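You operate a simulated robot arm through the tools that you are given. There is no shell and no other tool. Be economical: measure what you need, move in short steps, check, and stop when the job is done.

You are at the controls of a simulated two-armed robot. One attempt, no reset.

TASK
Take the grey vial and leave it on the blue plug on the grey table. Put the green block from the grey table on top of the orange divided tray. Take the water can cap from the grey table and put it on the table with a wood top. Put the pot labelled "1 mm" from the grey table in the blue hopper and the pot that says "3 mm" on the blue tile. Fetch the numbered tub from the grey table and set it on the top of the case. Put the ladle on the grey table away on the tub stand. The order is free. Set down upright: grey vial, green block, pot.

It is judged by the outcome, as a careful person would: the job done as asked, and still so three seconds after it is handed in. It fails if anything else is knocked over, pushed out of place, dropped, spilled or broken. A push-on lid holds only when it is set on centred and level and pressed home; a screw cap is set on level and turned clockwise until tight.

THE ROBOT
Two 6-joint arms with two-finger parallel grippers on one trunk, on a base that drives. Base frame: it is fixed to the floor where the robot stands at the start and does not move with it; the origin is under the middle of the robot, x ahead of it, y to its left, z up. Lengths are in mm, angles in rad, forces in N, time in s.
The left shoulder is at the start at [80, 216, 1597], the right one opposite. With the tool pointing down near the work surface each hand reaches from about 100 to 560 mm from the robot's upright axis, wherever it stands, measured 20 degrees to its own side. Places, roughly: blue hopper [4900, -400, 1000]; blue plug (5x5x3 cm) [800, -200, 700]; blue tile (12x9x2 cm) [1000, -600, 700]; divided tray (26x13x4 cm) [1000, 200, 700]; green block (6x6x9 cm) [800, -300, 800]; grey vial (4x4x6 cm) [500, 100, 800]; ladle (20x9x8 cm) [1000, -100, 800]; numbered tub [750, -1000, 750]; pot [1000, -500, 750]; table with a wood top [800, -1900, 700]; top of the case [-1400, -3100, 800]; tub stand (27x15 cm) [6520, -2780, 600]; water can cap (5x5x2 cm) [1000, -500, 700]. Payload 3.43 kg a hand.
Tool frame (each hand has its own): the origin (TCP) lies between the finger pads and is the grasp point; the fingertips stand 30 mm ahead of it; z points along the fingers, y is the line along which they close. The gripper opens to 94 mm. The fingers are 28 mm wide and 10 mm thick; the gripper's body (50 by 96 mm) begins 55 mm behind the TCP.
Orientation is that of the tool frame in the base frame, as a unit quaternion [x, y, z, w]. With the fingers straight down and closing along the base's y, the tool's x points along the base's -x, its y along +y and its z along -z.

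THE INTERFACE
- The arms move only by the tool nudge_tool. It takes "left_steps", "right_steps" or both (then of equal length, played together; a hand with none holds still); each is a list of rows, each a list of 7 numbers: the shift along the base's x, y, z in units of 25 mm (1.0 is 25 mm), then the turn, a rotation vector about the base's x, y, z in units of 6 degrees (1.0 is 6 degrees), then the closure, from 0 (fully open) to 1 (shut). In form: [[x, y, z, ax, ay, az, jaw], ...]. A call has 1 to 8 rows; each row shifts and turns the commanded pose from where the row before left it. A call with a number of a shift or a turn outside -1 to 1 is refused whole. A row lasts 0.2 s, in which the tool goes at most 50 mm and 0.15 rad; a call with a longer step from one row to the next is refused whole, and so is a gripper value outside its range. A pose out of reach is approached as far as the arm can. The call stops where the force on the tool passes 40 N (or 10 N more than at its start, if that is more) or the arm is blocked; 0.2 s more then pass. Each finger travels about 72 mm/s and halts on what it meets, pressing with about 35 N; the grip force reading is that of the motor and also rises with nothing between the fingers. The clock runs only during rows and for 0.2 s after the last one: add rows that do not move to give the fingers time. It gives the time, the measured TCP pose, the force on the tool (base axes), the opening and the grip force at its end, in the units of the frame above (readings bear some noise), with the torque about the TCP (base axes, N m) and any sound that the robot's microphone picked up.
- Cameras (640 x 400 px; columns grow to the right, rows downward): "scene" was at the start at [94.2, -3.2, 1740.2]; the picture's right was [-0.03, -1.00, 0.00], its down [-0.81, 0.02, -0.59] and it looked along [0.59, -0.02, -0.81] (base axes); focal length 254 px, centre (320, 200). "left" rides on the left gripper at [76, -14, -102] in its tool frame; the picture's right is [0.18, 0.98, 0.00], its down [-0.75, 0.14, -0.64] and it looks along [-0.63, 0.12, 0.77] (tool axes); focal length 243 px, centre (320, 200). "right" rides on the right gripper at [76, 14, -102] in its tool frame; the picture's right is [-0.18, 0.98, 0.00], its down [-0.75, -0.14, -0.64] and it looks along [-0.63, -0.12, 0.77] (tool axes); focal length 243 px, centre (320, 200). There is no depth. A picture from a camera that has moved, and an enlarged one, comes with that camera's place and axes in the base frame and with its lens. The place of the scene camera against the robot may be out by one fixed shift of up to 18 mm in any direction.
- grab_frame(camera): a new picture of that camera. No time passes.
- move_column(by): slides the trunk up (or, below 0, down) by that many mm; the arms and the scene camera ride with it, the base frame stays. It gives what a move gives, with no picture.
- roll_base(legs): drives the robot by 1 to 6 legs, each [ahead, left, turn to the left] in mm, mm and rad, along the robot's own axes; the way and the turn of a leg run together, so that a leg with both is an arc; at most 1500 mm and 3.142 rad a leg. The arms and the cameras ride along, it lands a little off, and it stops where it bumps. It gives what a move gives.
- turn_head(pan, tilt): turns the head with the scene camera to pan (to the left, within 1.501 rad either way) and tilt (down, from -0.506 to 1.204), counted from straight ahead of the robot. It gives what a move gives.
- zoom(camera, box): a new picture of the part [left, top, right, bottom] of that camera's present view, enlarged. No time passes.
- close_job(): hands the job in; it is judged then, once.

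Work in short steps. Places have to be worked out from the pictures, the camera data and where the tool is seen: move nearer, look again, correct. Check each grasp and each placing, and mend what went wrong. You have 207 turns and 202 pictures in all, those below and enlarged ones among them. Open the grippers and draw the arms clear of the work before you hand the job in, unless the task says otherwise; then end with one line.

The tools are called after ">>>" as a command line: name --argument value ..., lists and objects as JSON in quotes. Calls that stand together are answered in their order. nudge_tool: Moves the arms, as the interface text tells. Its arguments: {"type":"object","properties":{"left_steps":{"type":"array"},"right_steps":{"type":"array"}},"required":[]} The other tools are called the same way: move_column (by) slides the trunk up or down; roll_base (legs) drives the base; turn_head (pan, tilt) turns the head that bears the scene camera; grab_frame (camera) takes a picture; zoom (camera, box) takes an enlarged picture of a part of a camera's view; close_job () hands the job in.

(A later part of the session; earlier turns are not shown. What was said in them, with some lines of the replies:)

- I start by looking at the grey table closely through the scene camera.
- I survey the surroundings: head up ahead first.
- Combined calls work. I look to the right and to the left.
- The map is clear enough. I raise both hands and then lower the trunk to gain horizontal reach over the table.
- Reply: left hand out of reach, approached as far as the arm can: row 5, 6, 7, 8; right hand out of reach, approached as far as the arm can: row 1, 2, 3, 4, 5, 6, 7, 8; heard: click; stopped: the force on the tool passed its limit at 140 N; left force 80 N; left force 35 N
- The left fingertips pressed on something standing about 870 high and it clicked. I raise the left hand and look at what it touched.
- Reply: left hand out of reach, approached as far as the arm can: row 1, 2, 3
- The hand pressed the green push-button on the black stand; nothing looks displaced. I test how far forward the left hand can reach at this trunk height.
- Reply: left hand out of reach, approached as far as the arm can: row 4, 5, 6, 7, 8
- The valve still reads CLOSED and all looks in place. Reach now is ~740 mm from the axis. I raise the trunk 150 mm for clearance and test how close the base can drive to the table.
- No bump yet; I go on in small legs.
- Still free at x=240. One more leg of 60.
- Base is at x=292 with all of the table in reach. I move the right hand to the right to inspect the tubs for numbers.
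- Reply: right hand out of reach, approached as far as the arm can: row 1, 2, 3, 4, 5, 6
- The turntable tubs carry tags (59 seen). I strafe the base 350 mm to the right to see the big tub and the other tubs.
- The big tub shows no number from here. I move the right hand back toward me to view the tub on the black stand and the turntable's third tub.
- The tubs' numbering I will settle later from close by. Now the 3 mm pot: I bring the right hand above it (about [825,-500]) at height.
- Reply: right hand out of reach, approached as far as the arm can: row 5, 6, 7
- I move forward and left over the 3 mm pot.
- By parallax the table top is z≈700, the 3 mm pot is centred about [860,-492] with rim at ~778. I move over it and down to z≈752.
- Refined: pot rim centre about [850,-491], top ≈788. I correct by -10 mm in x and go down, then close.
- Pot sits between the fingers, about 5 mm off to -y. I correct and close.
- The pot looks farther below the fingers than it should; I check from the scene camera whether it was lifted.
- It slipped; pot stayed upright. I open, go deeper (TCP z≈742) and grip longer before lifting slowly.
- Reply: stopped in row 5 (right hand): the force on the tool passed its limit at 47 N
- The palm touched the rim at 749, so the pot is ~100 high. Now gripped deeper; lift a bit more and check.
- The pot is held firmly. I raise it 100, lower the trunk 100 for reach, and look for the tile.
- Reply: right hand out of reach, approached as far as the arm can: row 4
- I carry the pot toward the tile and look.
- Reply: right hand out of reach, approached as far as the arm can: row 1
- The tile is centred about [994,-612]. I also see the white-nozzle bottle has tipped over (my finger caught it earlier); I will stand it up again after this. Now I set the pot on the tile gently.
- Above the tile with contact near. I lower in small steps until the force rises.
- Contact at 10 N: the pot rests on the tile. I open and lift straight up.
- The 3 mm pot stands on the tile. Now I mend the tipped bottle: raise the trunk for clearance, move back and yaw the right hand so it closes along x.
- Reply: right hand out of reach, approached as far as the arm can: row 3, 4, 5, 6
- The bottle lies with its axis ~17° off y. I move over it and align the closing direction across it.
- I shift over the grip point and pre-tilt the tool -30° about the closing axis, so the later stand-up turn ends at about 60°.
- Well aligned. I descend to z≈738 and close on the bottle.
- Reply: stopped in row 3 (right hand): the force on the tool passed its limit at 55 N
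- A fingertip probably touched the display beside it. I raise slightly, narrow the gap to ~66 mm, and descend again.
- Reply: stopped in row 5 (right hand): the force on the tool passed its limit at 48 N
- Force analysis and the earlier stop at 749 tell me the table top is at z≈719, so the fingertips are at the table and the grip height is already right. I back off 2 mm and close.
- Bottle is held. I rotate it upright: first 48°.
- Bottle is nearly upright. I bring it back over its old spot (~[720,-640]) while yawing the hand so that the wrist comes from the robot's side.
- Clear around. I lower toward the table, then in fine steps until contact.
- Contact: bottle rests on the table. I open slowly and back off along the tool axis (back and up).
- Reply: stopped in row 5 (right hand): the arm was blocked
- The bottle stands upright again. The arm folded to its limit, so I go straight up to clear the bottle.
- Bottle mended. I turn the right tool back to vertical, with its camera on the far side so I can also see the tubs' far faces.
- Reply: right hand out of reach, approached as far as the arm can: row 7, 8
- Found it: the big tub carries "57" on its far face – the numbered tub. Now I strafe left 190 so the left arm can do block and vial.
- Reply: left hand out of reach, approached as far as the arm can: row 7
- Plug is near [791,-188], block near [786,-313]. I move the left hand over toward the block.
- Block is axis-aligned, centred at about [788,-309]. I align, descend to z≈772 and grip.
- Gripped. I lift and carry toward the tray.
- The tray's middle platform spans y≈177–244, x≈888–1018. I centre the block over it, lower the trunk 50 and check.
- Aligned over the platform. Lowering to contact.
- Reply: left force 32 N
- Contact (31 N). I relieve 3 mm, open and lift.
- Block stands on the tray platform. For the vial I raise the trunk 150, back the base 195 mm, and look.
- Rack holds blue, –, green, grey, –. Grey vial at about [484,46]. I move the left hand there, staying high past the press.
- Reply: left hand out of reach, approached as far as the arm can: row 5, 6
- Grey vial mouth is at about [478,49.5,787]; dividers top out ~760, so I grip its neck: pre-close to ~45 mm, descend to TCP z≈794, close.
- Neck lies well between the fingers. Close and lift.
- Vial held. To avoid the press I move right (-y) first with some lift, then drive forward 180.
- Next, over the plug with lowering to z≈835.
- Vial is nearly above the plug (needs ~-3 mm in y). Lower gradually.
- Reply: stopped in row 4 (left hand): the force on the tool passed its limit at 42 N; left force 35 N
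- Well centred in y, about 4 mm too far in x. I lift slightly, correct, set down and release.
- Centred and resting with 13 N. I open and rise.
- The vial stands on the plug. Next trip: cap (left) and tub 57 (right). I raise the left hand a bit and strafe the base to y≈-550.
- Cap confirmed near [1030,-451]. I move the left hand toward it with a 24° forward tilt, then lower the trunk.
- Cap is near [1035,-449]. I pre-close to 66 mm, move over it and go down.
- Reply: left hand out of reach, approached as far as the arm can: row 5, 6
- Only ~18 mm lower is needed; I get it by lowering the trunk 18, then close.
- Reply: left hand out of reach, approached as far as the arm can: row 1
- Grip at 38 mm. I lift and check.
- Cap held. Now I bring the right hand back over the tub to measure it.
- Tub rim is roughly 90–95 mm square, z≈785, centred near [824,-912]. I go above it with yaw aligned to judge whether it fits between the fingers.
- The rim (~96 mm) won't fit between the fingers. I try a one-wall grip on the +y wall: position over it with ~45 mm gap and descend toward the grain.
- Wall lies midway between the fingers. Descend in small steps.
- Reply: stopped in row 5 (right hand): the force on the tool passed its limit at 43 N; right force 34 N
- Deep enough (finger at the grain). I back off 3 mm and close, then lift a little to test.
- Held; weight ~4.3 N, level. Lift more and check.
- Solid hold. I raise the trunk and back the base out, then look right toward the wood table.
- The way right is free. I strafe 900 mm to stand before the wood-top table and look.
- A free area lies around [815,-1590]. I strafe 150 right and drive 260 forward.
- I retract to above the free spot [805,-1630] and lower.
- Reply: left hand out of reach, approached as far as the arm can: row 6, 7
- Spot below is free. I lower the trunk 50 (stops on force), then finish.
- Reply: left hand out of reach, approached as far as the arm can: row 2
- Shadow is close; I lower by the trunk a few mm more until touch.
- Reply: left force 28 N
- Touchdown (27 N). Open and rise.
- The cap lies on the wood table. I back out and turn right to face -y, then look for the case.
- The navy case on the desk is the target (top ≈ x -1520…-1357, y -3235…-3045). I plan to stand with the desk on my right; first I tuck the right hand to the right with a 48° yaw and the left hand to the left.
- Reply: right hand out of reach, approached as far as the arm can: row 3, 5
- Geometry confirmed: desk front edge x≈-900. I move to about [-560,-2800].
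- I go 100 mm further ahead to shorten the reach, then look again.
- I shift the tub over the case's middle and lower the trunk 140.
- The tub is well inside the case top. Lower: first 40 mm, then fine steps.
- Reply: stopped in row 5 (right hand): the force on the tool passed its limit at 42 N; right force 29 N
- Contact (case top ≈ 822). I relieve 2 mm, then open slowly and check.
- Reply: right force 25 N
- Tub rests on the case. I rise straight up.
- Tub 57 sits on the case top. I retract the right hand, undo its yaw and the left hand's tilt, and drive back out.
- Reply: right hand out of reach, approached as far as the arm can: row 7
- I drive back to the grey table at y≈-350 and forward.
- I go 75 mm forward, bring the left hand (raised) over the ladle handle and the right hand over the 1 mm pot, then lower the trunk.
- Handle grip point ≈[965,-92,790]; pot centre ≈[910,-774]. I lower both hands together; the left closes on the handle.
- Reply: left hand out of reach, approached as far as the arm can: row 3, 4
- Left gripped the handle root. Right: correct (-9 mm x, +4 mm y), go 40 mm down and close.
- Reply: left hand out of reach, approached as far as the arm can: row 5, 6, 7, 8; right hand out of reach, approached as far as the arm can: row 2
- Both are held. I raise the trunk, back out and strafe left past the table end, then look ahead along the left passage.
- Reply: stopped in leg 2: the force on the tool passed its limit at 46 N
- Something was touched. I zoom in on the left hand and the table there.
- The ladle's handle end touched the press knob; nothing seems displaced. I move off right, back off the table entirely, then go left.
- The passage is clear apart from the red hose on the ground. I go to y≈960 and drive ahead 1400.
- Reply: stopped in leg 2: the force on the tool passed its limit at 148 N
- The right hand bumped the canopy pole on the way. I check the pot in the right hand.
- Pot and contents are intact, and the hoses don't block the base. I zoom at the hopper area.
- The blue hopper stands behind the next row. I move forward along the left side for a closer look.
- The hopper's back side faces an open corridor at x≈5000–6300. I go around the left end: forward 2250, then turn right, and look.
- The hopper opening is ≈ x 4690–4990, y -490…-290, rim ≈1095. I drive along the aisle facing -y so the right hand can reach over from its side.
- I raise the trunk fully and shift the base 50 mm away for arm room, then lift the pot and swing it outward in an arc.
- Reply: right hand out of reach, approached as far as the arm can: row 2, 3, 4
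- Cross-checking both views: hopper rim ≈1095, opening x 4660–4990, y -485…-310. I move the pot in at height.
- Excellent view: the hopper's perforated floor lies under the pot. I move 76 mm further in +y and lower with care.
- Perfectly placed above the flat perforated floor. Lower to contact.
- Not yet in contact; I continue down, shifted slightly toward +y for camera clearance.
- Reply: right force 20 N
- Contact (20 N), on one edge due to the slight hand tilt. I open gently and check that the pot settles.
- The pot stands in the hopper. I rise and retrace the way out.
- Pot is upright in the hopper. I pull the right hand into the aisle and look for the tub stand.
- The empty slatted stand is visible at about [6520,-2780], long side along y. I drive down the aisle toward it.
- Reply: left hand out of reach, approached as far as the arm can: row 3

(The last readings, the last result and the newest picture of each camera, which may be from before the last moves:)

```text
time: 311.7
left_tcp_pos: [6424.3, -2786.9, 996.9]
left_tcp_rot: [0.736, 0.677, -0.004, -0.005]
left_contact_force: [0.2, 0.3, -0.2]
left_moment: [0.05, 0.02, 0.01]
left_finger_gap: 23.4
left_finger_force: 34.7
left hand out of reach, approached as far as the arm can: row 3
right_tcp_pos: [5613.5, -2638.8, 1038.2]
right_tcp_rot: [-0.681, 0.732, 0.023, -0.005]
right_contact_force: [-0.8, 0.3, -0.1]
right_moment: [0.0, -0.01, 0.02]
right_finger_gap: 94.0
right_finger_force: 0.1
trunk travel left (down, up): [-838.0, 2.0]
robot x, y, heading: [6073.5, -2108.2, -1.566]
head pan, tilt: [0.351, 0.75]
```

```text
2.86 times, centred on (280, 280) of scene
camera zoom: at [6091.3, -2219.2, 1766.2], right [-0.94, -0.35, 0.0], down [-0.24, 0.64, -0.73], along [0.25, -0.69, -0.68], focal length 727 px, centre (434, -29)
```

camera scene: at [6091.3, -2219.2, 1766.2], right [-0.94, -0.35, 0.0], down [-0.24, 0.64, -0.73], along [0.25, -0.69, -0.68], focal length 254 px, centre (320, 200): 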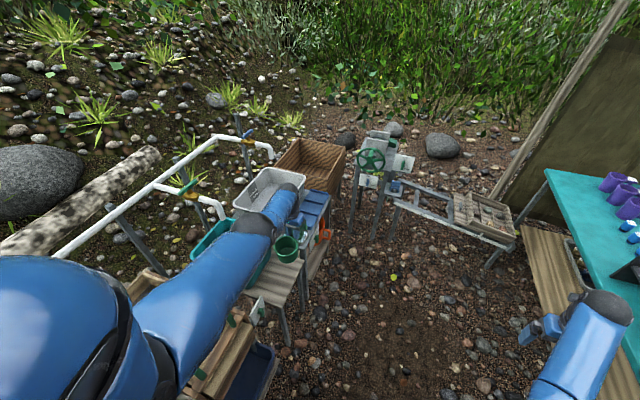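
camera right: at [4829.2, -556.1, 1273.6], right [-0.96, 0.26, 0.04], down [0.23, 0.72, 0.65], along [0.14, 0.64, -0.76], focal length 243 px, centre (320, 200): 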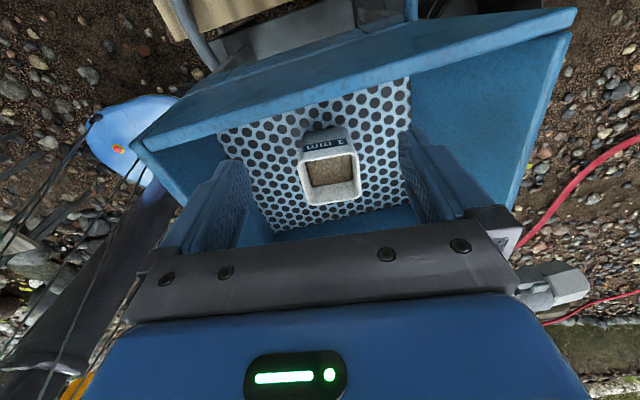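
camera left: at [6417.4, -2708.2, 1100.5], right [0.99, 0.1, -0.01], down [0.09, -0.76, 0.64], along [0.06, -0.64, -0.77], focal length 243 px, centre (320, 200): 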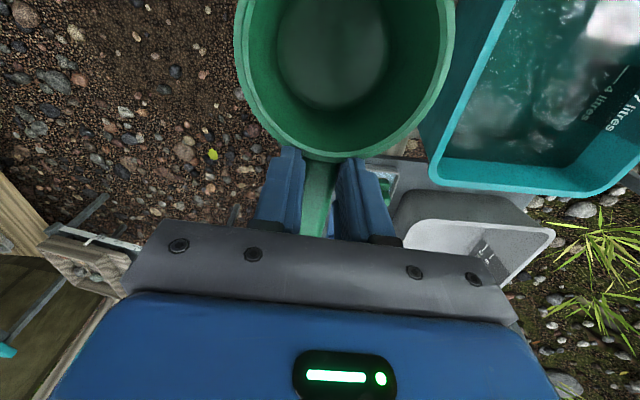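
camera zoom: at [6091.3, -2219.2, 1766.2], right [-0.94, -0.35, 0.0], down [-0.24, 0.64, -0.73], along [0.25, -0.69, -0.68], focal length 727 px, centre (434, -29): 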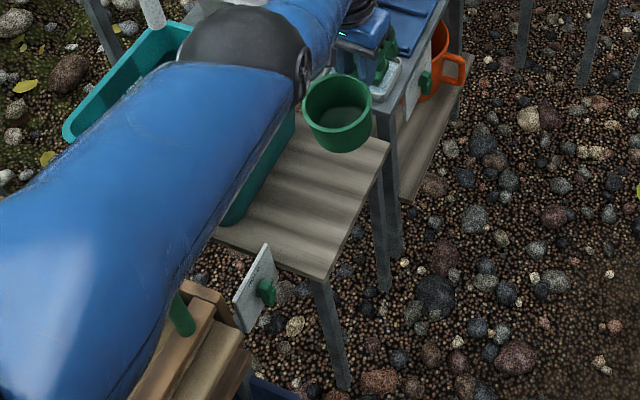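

The stand's free strip is x≈6431–6605, y -2653…-2919, next to the turquoise tub. I move 60 forward, lower the trunk, and shift the ladle over the strip's middle.

>>> roll_base --legs '[[60, 0, 0]]'

>>> move_column --by -170

>>> nudge_tool --left_steps '[[0.9, 0.6, 0, 0, 0, 0, 1], [0.9, 0.6, 0, 0, 0, 0, 1], [0.9, 0.6, 0, 0, 0, 0, 1], [0.9, 0.6, 0, 0, 0, 0, 1], [0, 0, 0, 0, 0, 0, 1]]'

>>> grab_frame --camera "left"

>>> zoom --camera "scene" --box '[200, 210, 360, 350]'

```text
time: 312.6
left_tcp_pos: [6421.8, -2834.3, 1005.2]
left_tcp_rot: [0.737, 0.676, -0.007, -0.001]
left_contact_force: [0.0, 1.0, -0.7]
left_moment: [-0.06, 0.04, -0.02]
left_finger_gap: 22.9
left_finger_force: 35.0
right_tcp_pos: [5611.8, -2686.3, 1044.6]
right_tcp_rot: [-0.68, 0.733, 0.019, -0.008]
right_contact_force: [-0.4, 1.3, 0.2]
right_moment: [-0.1, 0.02, 0.04]
right_finger_gap: 93.7
right_finger_force: 0.2
trunk travel left (down, up): [-838.0, 2.0]
robot x, y, heading: [6073.0, -2166.8, -1.567]
head pan, tilt: [0.351, 0.75]
```

```text
time: 314.6
left_tcp_pos: [6422.5, -2842.7, 827.2]
left_tcp_rot: [0.737, 0.676, -0.004, -0.004]
left_contact_force: [-0.1, -0.1, -0.4]
left_moment: [-0.01, 0.0, 0.01]
left_finger_gap: 23.3
left_finger_force: 34.7
right_tcp_pos: [5612.3, -2697.1, 869.2]
right_tcp_rot: [-0.68, 0.733, 0.024, -0.005]
right_contact_force: [0.2, -0.2, -0.7]
right_moment: [-0.02, -0.02, 0.0]
right_finger_gap: 93.8
right_finger_force: 0.1
trunk travel left (down, up): [-668.0, 172.0]
robot x, y, heading: [6068.3, -2170.3, -1.568]
head pan, tilt: [0.351, 0.75]
```

```text
time: 315.8
left_tcp_pos: [6512.8, -2783.4, 828.5]
left_tcp_rot: [0.736, 0.677, -0.005, -0.004]
left_contact_force: [0.3, 0.4, -0.3]
left_moment: [0.04, 0.01, 0.03]
left_finger_gap: 23.3
left_finger_force: 35.0
right_tcp_pos: [5612.7, -2696.5, 867.8]
right_tcp_rot: [-0.681, 0.732, 0.023, -0.004]
right_contact_force: [-0.3, -0.3, 0.4]
right_moment: [-0.04, 0.0, -0.01]
right_finger_gap: 94.0
right_finger_force: 0.0
trunk travel left (down, up): [-668.0, 172.0]
robot x, y, heading: [6074.9, -2167.0, -1.57]
head pan, tilt: [0.351, 0.75]
```

```text
40 pictures are left
camera left: at [6505.9, -2705.9, 931.4], right [0.99, 0.1, -0.01], down [0.08, -0.76, 0.64], along [0.06, -0.64, -0.77], focal length 243 px, centre (320, 200)
```

left: 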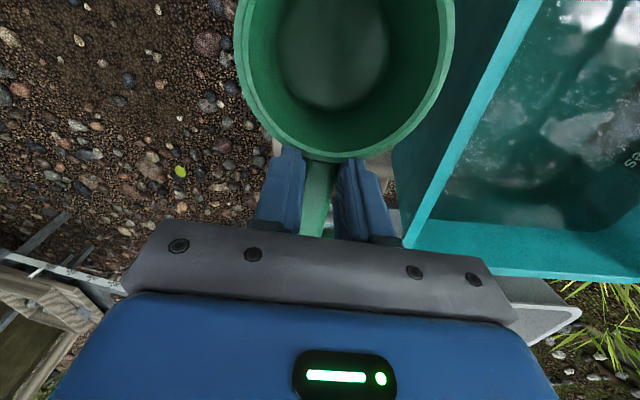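

```text
2.86 times, centred on (280, 280) of scene
camera zoom: at [6089.9, -2277.0, 1596.3], right [-0.94, -0.34, 0.0], down [-0.23, 0.64, -0.73], along [0.25, -0.69, -0.68], focal length 727 px, centre (434, -29)
```

zoom: 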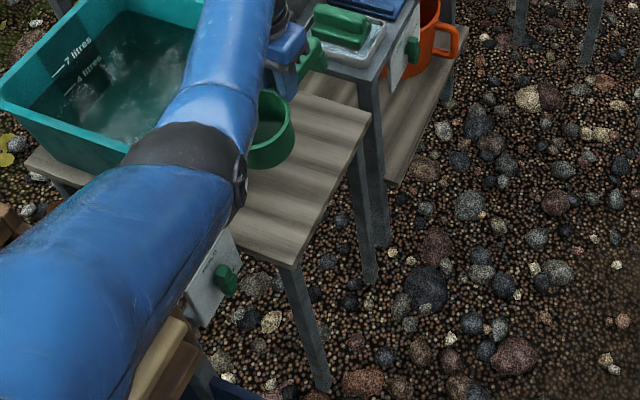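

Clear of the tub by ~70 mm. I lower the trunk 60 and the hand 60, then check the arm's clearance.

>>> move_column --by -60

>>> nudge_tool --left_steps '[[0, 0, -0.8, 0, 0, 0, 1], [0, 0, -0.6, 0, 0, 0, 1], [0, 0, -0.4, 0, 0, 0, 1]]'

>>> grab_frame --camera "scene"

>>> grab_frame --camera "left"

```text
time: 316.8
left_tcp_pos: [6513.9, -2783.7, 767.5]
left_tcp_rot: [0.737, 0.676, -0.005, -0.004]
left_contact_force: [-0.3, 0.5, -0.9]
left_moment: [0.0, 0.04, 0.02]
left_finger_gap: 23.2
left_finger_force: 34.8
right_tcp_pos: [5612.4, -2696.1, 808.6]
right_tcp_rot: [-0.68, 0.733, 0.023, -0.004]
right_contact_force: [-0.5, -0.2, 0.1]
right_moment: [-0.02, 0.01, 0.01]
right_finger_gap: 94.0
right_finger_force: 0.0
trunk travel left (down, up): [-608.0, 232.0]
robot x, y, heading: [6071.4, -2167.5, -1.572]
head pan, tilt: [0.351, 0.75]
```

```text
time: 317.6
left_tcp_pos: [6512.0, -2783.1, 722.7]
left_tcp_rot: [0.737, 0.676, -0.005, -0.005]
left_contact_force: [0.4, -0.1, -0.8]
left_moment: [0.02, 0.02, 0.01]
left_finger_gap: 23.3
left_finger_force: 34.6
right_tcp_pos: [5612.5, -2696.5, 807.8]
right_tcp_rot: [-0.681, 0.732, 0.023, -0.005]
right_contact_force: [-0.1, -0.6, 0.3]
right_moment: [0.02, 0.01, 0.01]
right_finger_gap: 94.1
right_finger_force: 0.0
trunk travel left (down, up): [-608.0, 232.0]
robot x, y, heading: [6070.8, -2167.8, -1.572]
head pan, tilt: [0.351, 0.75]
```

```text
38 pictures are left
camera scene: at [6090.1, -2277.0, 1536.3], right [-0.94, -0.34, 0.0], down [-0.24, 0.64, -0.73], along [0.25, -0.69, -0.68], focal length 254 px, centre (320, 200)
```

scene: 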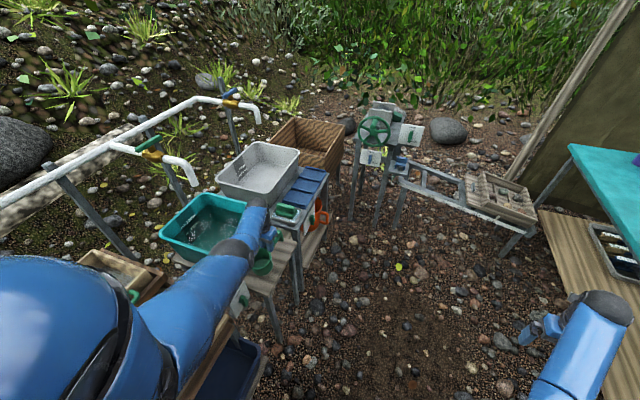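

```text
37 pictures are left
camera left: at [6505.5, -2705.8, 826.1], right [0.99, 0.1, -0.01], down [0.08, -0.76, 0.64], along [0.06, -0.64, -0.77], focal length 243 px, centre (320, 200)
```

left: 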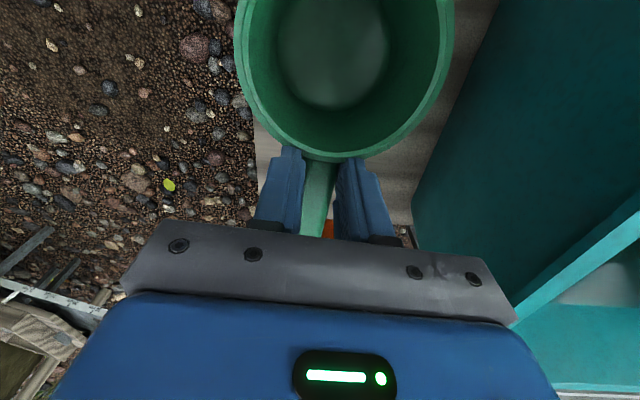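

Ladle is over the strip; I shift 12 mm in +x and lower to contact.

>>> nudge_tool --left_steps '[[0.5, 0, -0.4, 0, 0, 0, 1], [0, 0, -0.3, 0, 0, 0, 1], [0, 0, -0.2, 0, 0, 0, 1], [0, 0, -0.2, 0, 0, 0, 1], [0, 0, -0.2, 0, 0, 0, 1], [0, 0, -0.2, 0, 0, 0, 1]]'

>>> grab_frame --camera "left"

```text
time: 318.9
left_tcp_pos: [6517.9, -2767.3, 695.3]
left_tcp_rot: [0.738, 0.675, -0.004, -0.005]
left_contact_force: [-0.9, -0.7, -1.1]
left_moment: [0.01, -0.01, 0.04]
left_finger_gap: 23.2
left_finger_force: 35.1
left hand out of reach, approached as far as the arm can: row 1, 2, 4, 6
right_tcp_pos: [5612.8, -2696.6, 808.5]
right_tcp_rot: [-0.681, 0.732, 0.024, -0.005]
right_contact_force: [-0.2, -0.2, 0.7]
right_moment: [0.01, 0.01, 0.01]
right_finger_gap: 94.0
right_finger_force: 0.1
trunk travel left (down, up): [-608.0, 232.0]
robot x, y, heading: [6069.8, -2168.8, -1.568]
head pan, tilt: [0.351, 0.75]
```

```text
36 pictures are left
camera left: at [6511.5, -2690.6, 798.7], right [0.99, 0.1, -0.01], down [0.08, -0.76, 0.64], along [0.05, -0.64, -0.77], focal length 243 px, centre (320, 200)
```

left: 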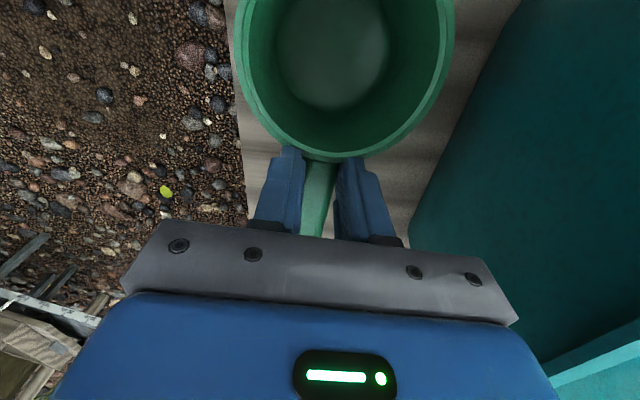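

I move the base 20 mm forward to recentre and lower by the trunk.

>>> roll_base --legs '[[22, 0, 0]]'

>>> move_column --by -12

>>> grab_frame --camera "left"

```text
time: 319.8
left_tcp_pos: [6519.4, -2787.3, 695.9]
left_tcp_rot: [0.737, 0.676, -0.005, -0.003]
left_contact_force: [0.1, 1.2, -0.3]
left_moment: [-0.02, 0.06, -0.04]
left_finger_gap: 23.1
left_finger_force: 34.9
right_tcp_pos: [5612.1, -2715.1, 810.5]
right_tcp_rot: [-0.68, 0.733, 0.022, -0.007]
right_contact_force: [1.1, 0.4, 0.6]
right_moment: [-0.04, 0.0, 0.01]
right_finger_gap: 94.0
right_finger_force: 0.1
trunk travel left (down, up): [-608.0, 232.0]
robot x, y, heading: [6070.5, -2187.3, -1.571]
head pan, tilt: [0.351, 0.75]
```

```text
time: 320.4
left_tcp_pos: [6516.5, -2789.8, 685.5]
left_tcp_rot: [0.737, 0.676, -0.006, -0.002]
left_contact_force: [-3.3, -6.4, 18.2]
left_moment: [1.05, -0.21, 0.07]
left_finger_gap: 23.4
left_finger_force: 34.8
right_tcp_pos: [5610.7, -2716.0, 796.6]
right_tcp_rot: [-0.679, 0.733, 0.022, -0.004]
right_contact_force: [-1.4, 0.3, 0.3]
right_moment: [0.0, 0.01, 0.02]
right_finger_gap: 93.9
right_finger_force: 0.1
trunk travel left (down, up): [-596.0, 244.0]
robot x, y, heading: [6071.0, -2188.5, -1.571]
head pan, tilt: [0.351, 0.75]
```

```text
35 pictures are left
camera left: at [6510.6, -2712.3, 789.6], right [0.99, 0.1, -0.01], down [0.08, -0.76, 0.64], along [0.06, -0.64, -0.76], focal length 243 px, centre (320, 200)
```

left: 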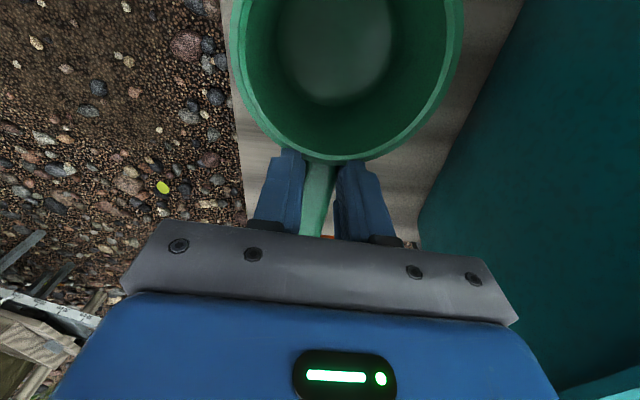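

Contact. I open and rise by hand, then by trunk.

>>> nudge_tool --left_steps '[[0, 0, 0.05, 0, 0, 0, 0.6], [0, 0, 0, 0, 0, 0, 0.4], [0, 0, 0, 0, 0, 0, 0.3], [0, 0, 0.8, 0, 0, 0, 0.3], [0, 0, 1, 0, 0, 0, 0.3], [0, 0, 1, 0, 0, 0, 0.3]]'

>>> move_column --by 150

>>> grab_frame --camera "left"

```text
time: 321.8
left_tcp_pos: [6519.6, -2789.5, 752.6]
left_tcp_rot: [0.737, 0.676, -0.004, -0.005]
left_contact_force: [0.3, -0.2, -0.9]
left_moment: [0.04, -0.01, -0.02]
left_finger_gap: 66.0
left_finger_force: 0.1
right_tcp_pos: [5613.6, -2717.4, 795.7]
right_tcp_rot: [-0.68, 0.733, 0.024, -0.004]
right_contact_force: [-0.2, -0.1, 0.4]
right_moment: [-0.01, 0.02, -0.01]
right_finger_gap: 94.1
right_finger_force: 0.0
trunk travel left (down, up): [-596.0, 244.0]
robot x, y, heading: [6073.8, -2186.1, -1.574]
head pan, tilt: [0.351, 0.75]
```

```text
time: 323.5
left_tcp_pos: [6518.2, -2790.8, 901.8]
left_tcp_rot: [0.736, 0.677, -0.005, -0.005]
left_contact_force: [-0.2, -0.1, -0.2]
left_moment: [-0.01, 0.0, 0.0]
left_finger_gap: 65.7
left_finger_force: 0.1
right_tcp_pos: [5612.7, -2717.1, 946.6]
right_tcp_rot: [-0.68, 0.733, 0.023, -0.005]
right_contact_force: [-0.1, 0.3, -0.3]
right_moment: [0.04, 0.03, -0.03]
right_finger_gap: 93.7
right_finger_force: 0.0
trunk travel left (down, up): [-746.0, 94.0]
robot x, y, heading: [6067.0, -2189.6, -1.564]
head pan, tilt: [0.351, 0.75]
```

```text
34 pictures are left
camera left: at [6512.4, -2713.0, 1006.5], right [0.99, 0.1, -0.01], down [0.08, -0.76, 0.64], along [0.06, -0.64, -0.77], focal length 243 px, centre (320, 200)
```

left: 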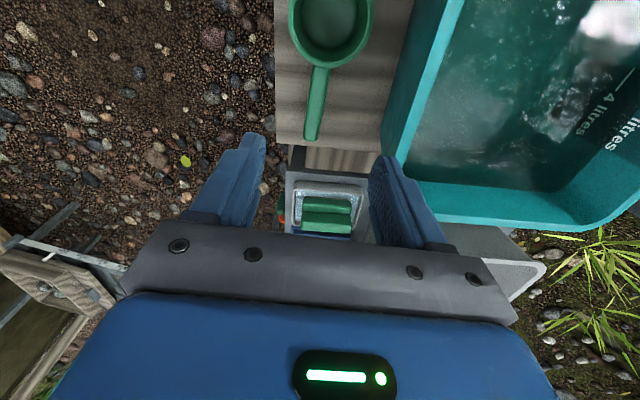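

The ladle lies on the stand. I draw away from the work by moving the base to the aisle's middle.

>>> roll_base --legs '[[0, -230, 0]]'

>>> grab_frame --camera "scene"

```text
time: 325.2
left_tcp_pos: [6289.4, -2788.8, 900.2]
left_tcp_rot: [0.737, 0.676, -0.004, -0.006]
left_contact_force: [0.1, -0.7, -0.4]
left_moment: [0.03, 0.05, 0.04]
left_finger_gap: 65.9
left_finger_force: 0.1
right_tcp_pos: [5381.0, -2718.3, 948.4]
right_tcp_rot: [-0.68, 0.733, 0.023, -0.005]
right_contact_force: [0.4, 1.2, -0.4]
right_moment: [0.01, 0.07, 0.01]
right_finger_gap: 94.0
right_finger_force: 0.0
trunk travel left (down, up): [-746.0, 94.0]
robot x, y, heading: [5837.1, -2192.3, -1.569]
head pan, tilt: [0.351, 0.75]
```

```text
33 pictures are left
camera scene: at [5862.8, -2298.1, 1674.2], right [-0.94, -0.34, 0.0], down [-0.24, 0.64, -0.73], along [0.25, -0.69, -0.68], focal length 254 px, centre (320, 200)
```

scene: 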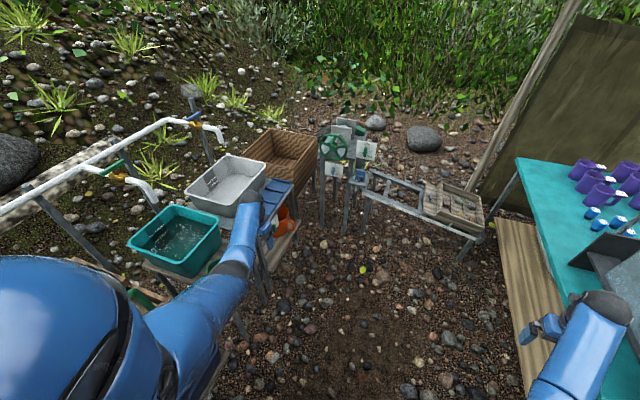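

Every item has been set down and checked, and both grippers are open and clear of the work. I hand the job in.

>>> close_job

```text
The job is handed in.
```

All seven items are where you asked and I have handed the job in, but I knocked over the white-nozzle bottle on the grey table while reaching for the 3 mm pot. I stood it up again within a few centimetres of where it was. My other unplanned contacts were pressing the green knob on the black press (it clicked), brushing it again with the ladle, and bumping a canopy pole while carrying the 1 mm pot; nothing looked displaced and the pot kept its contents.
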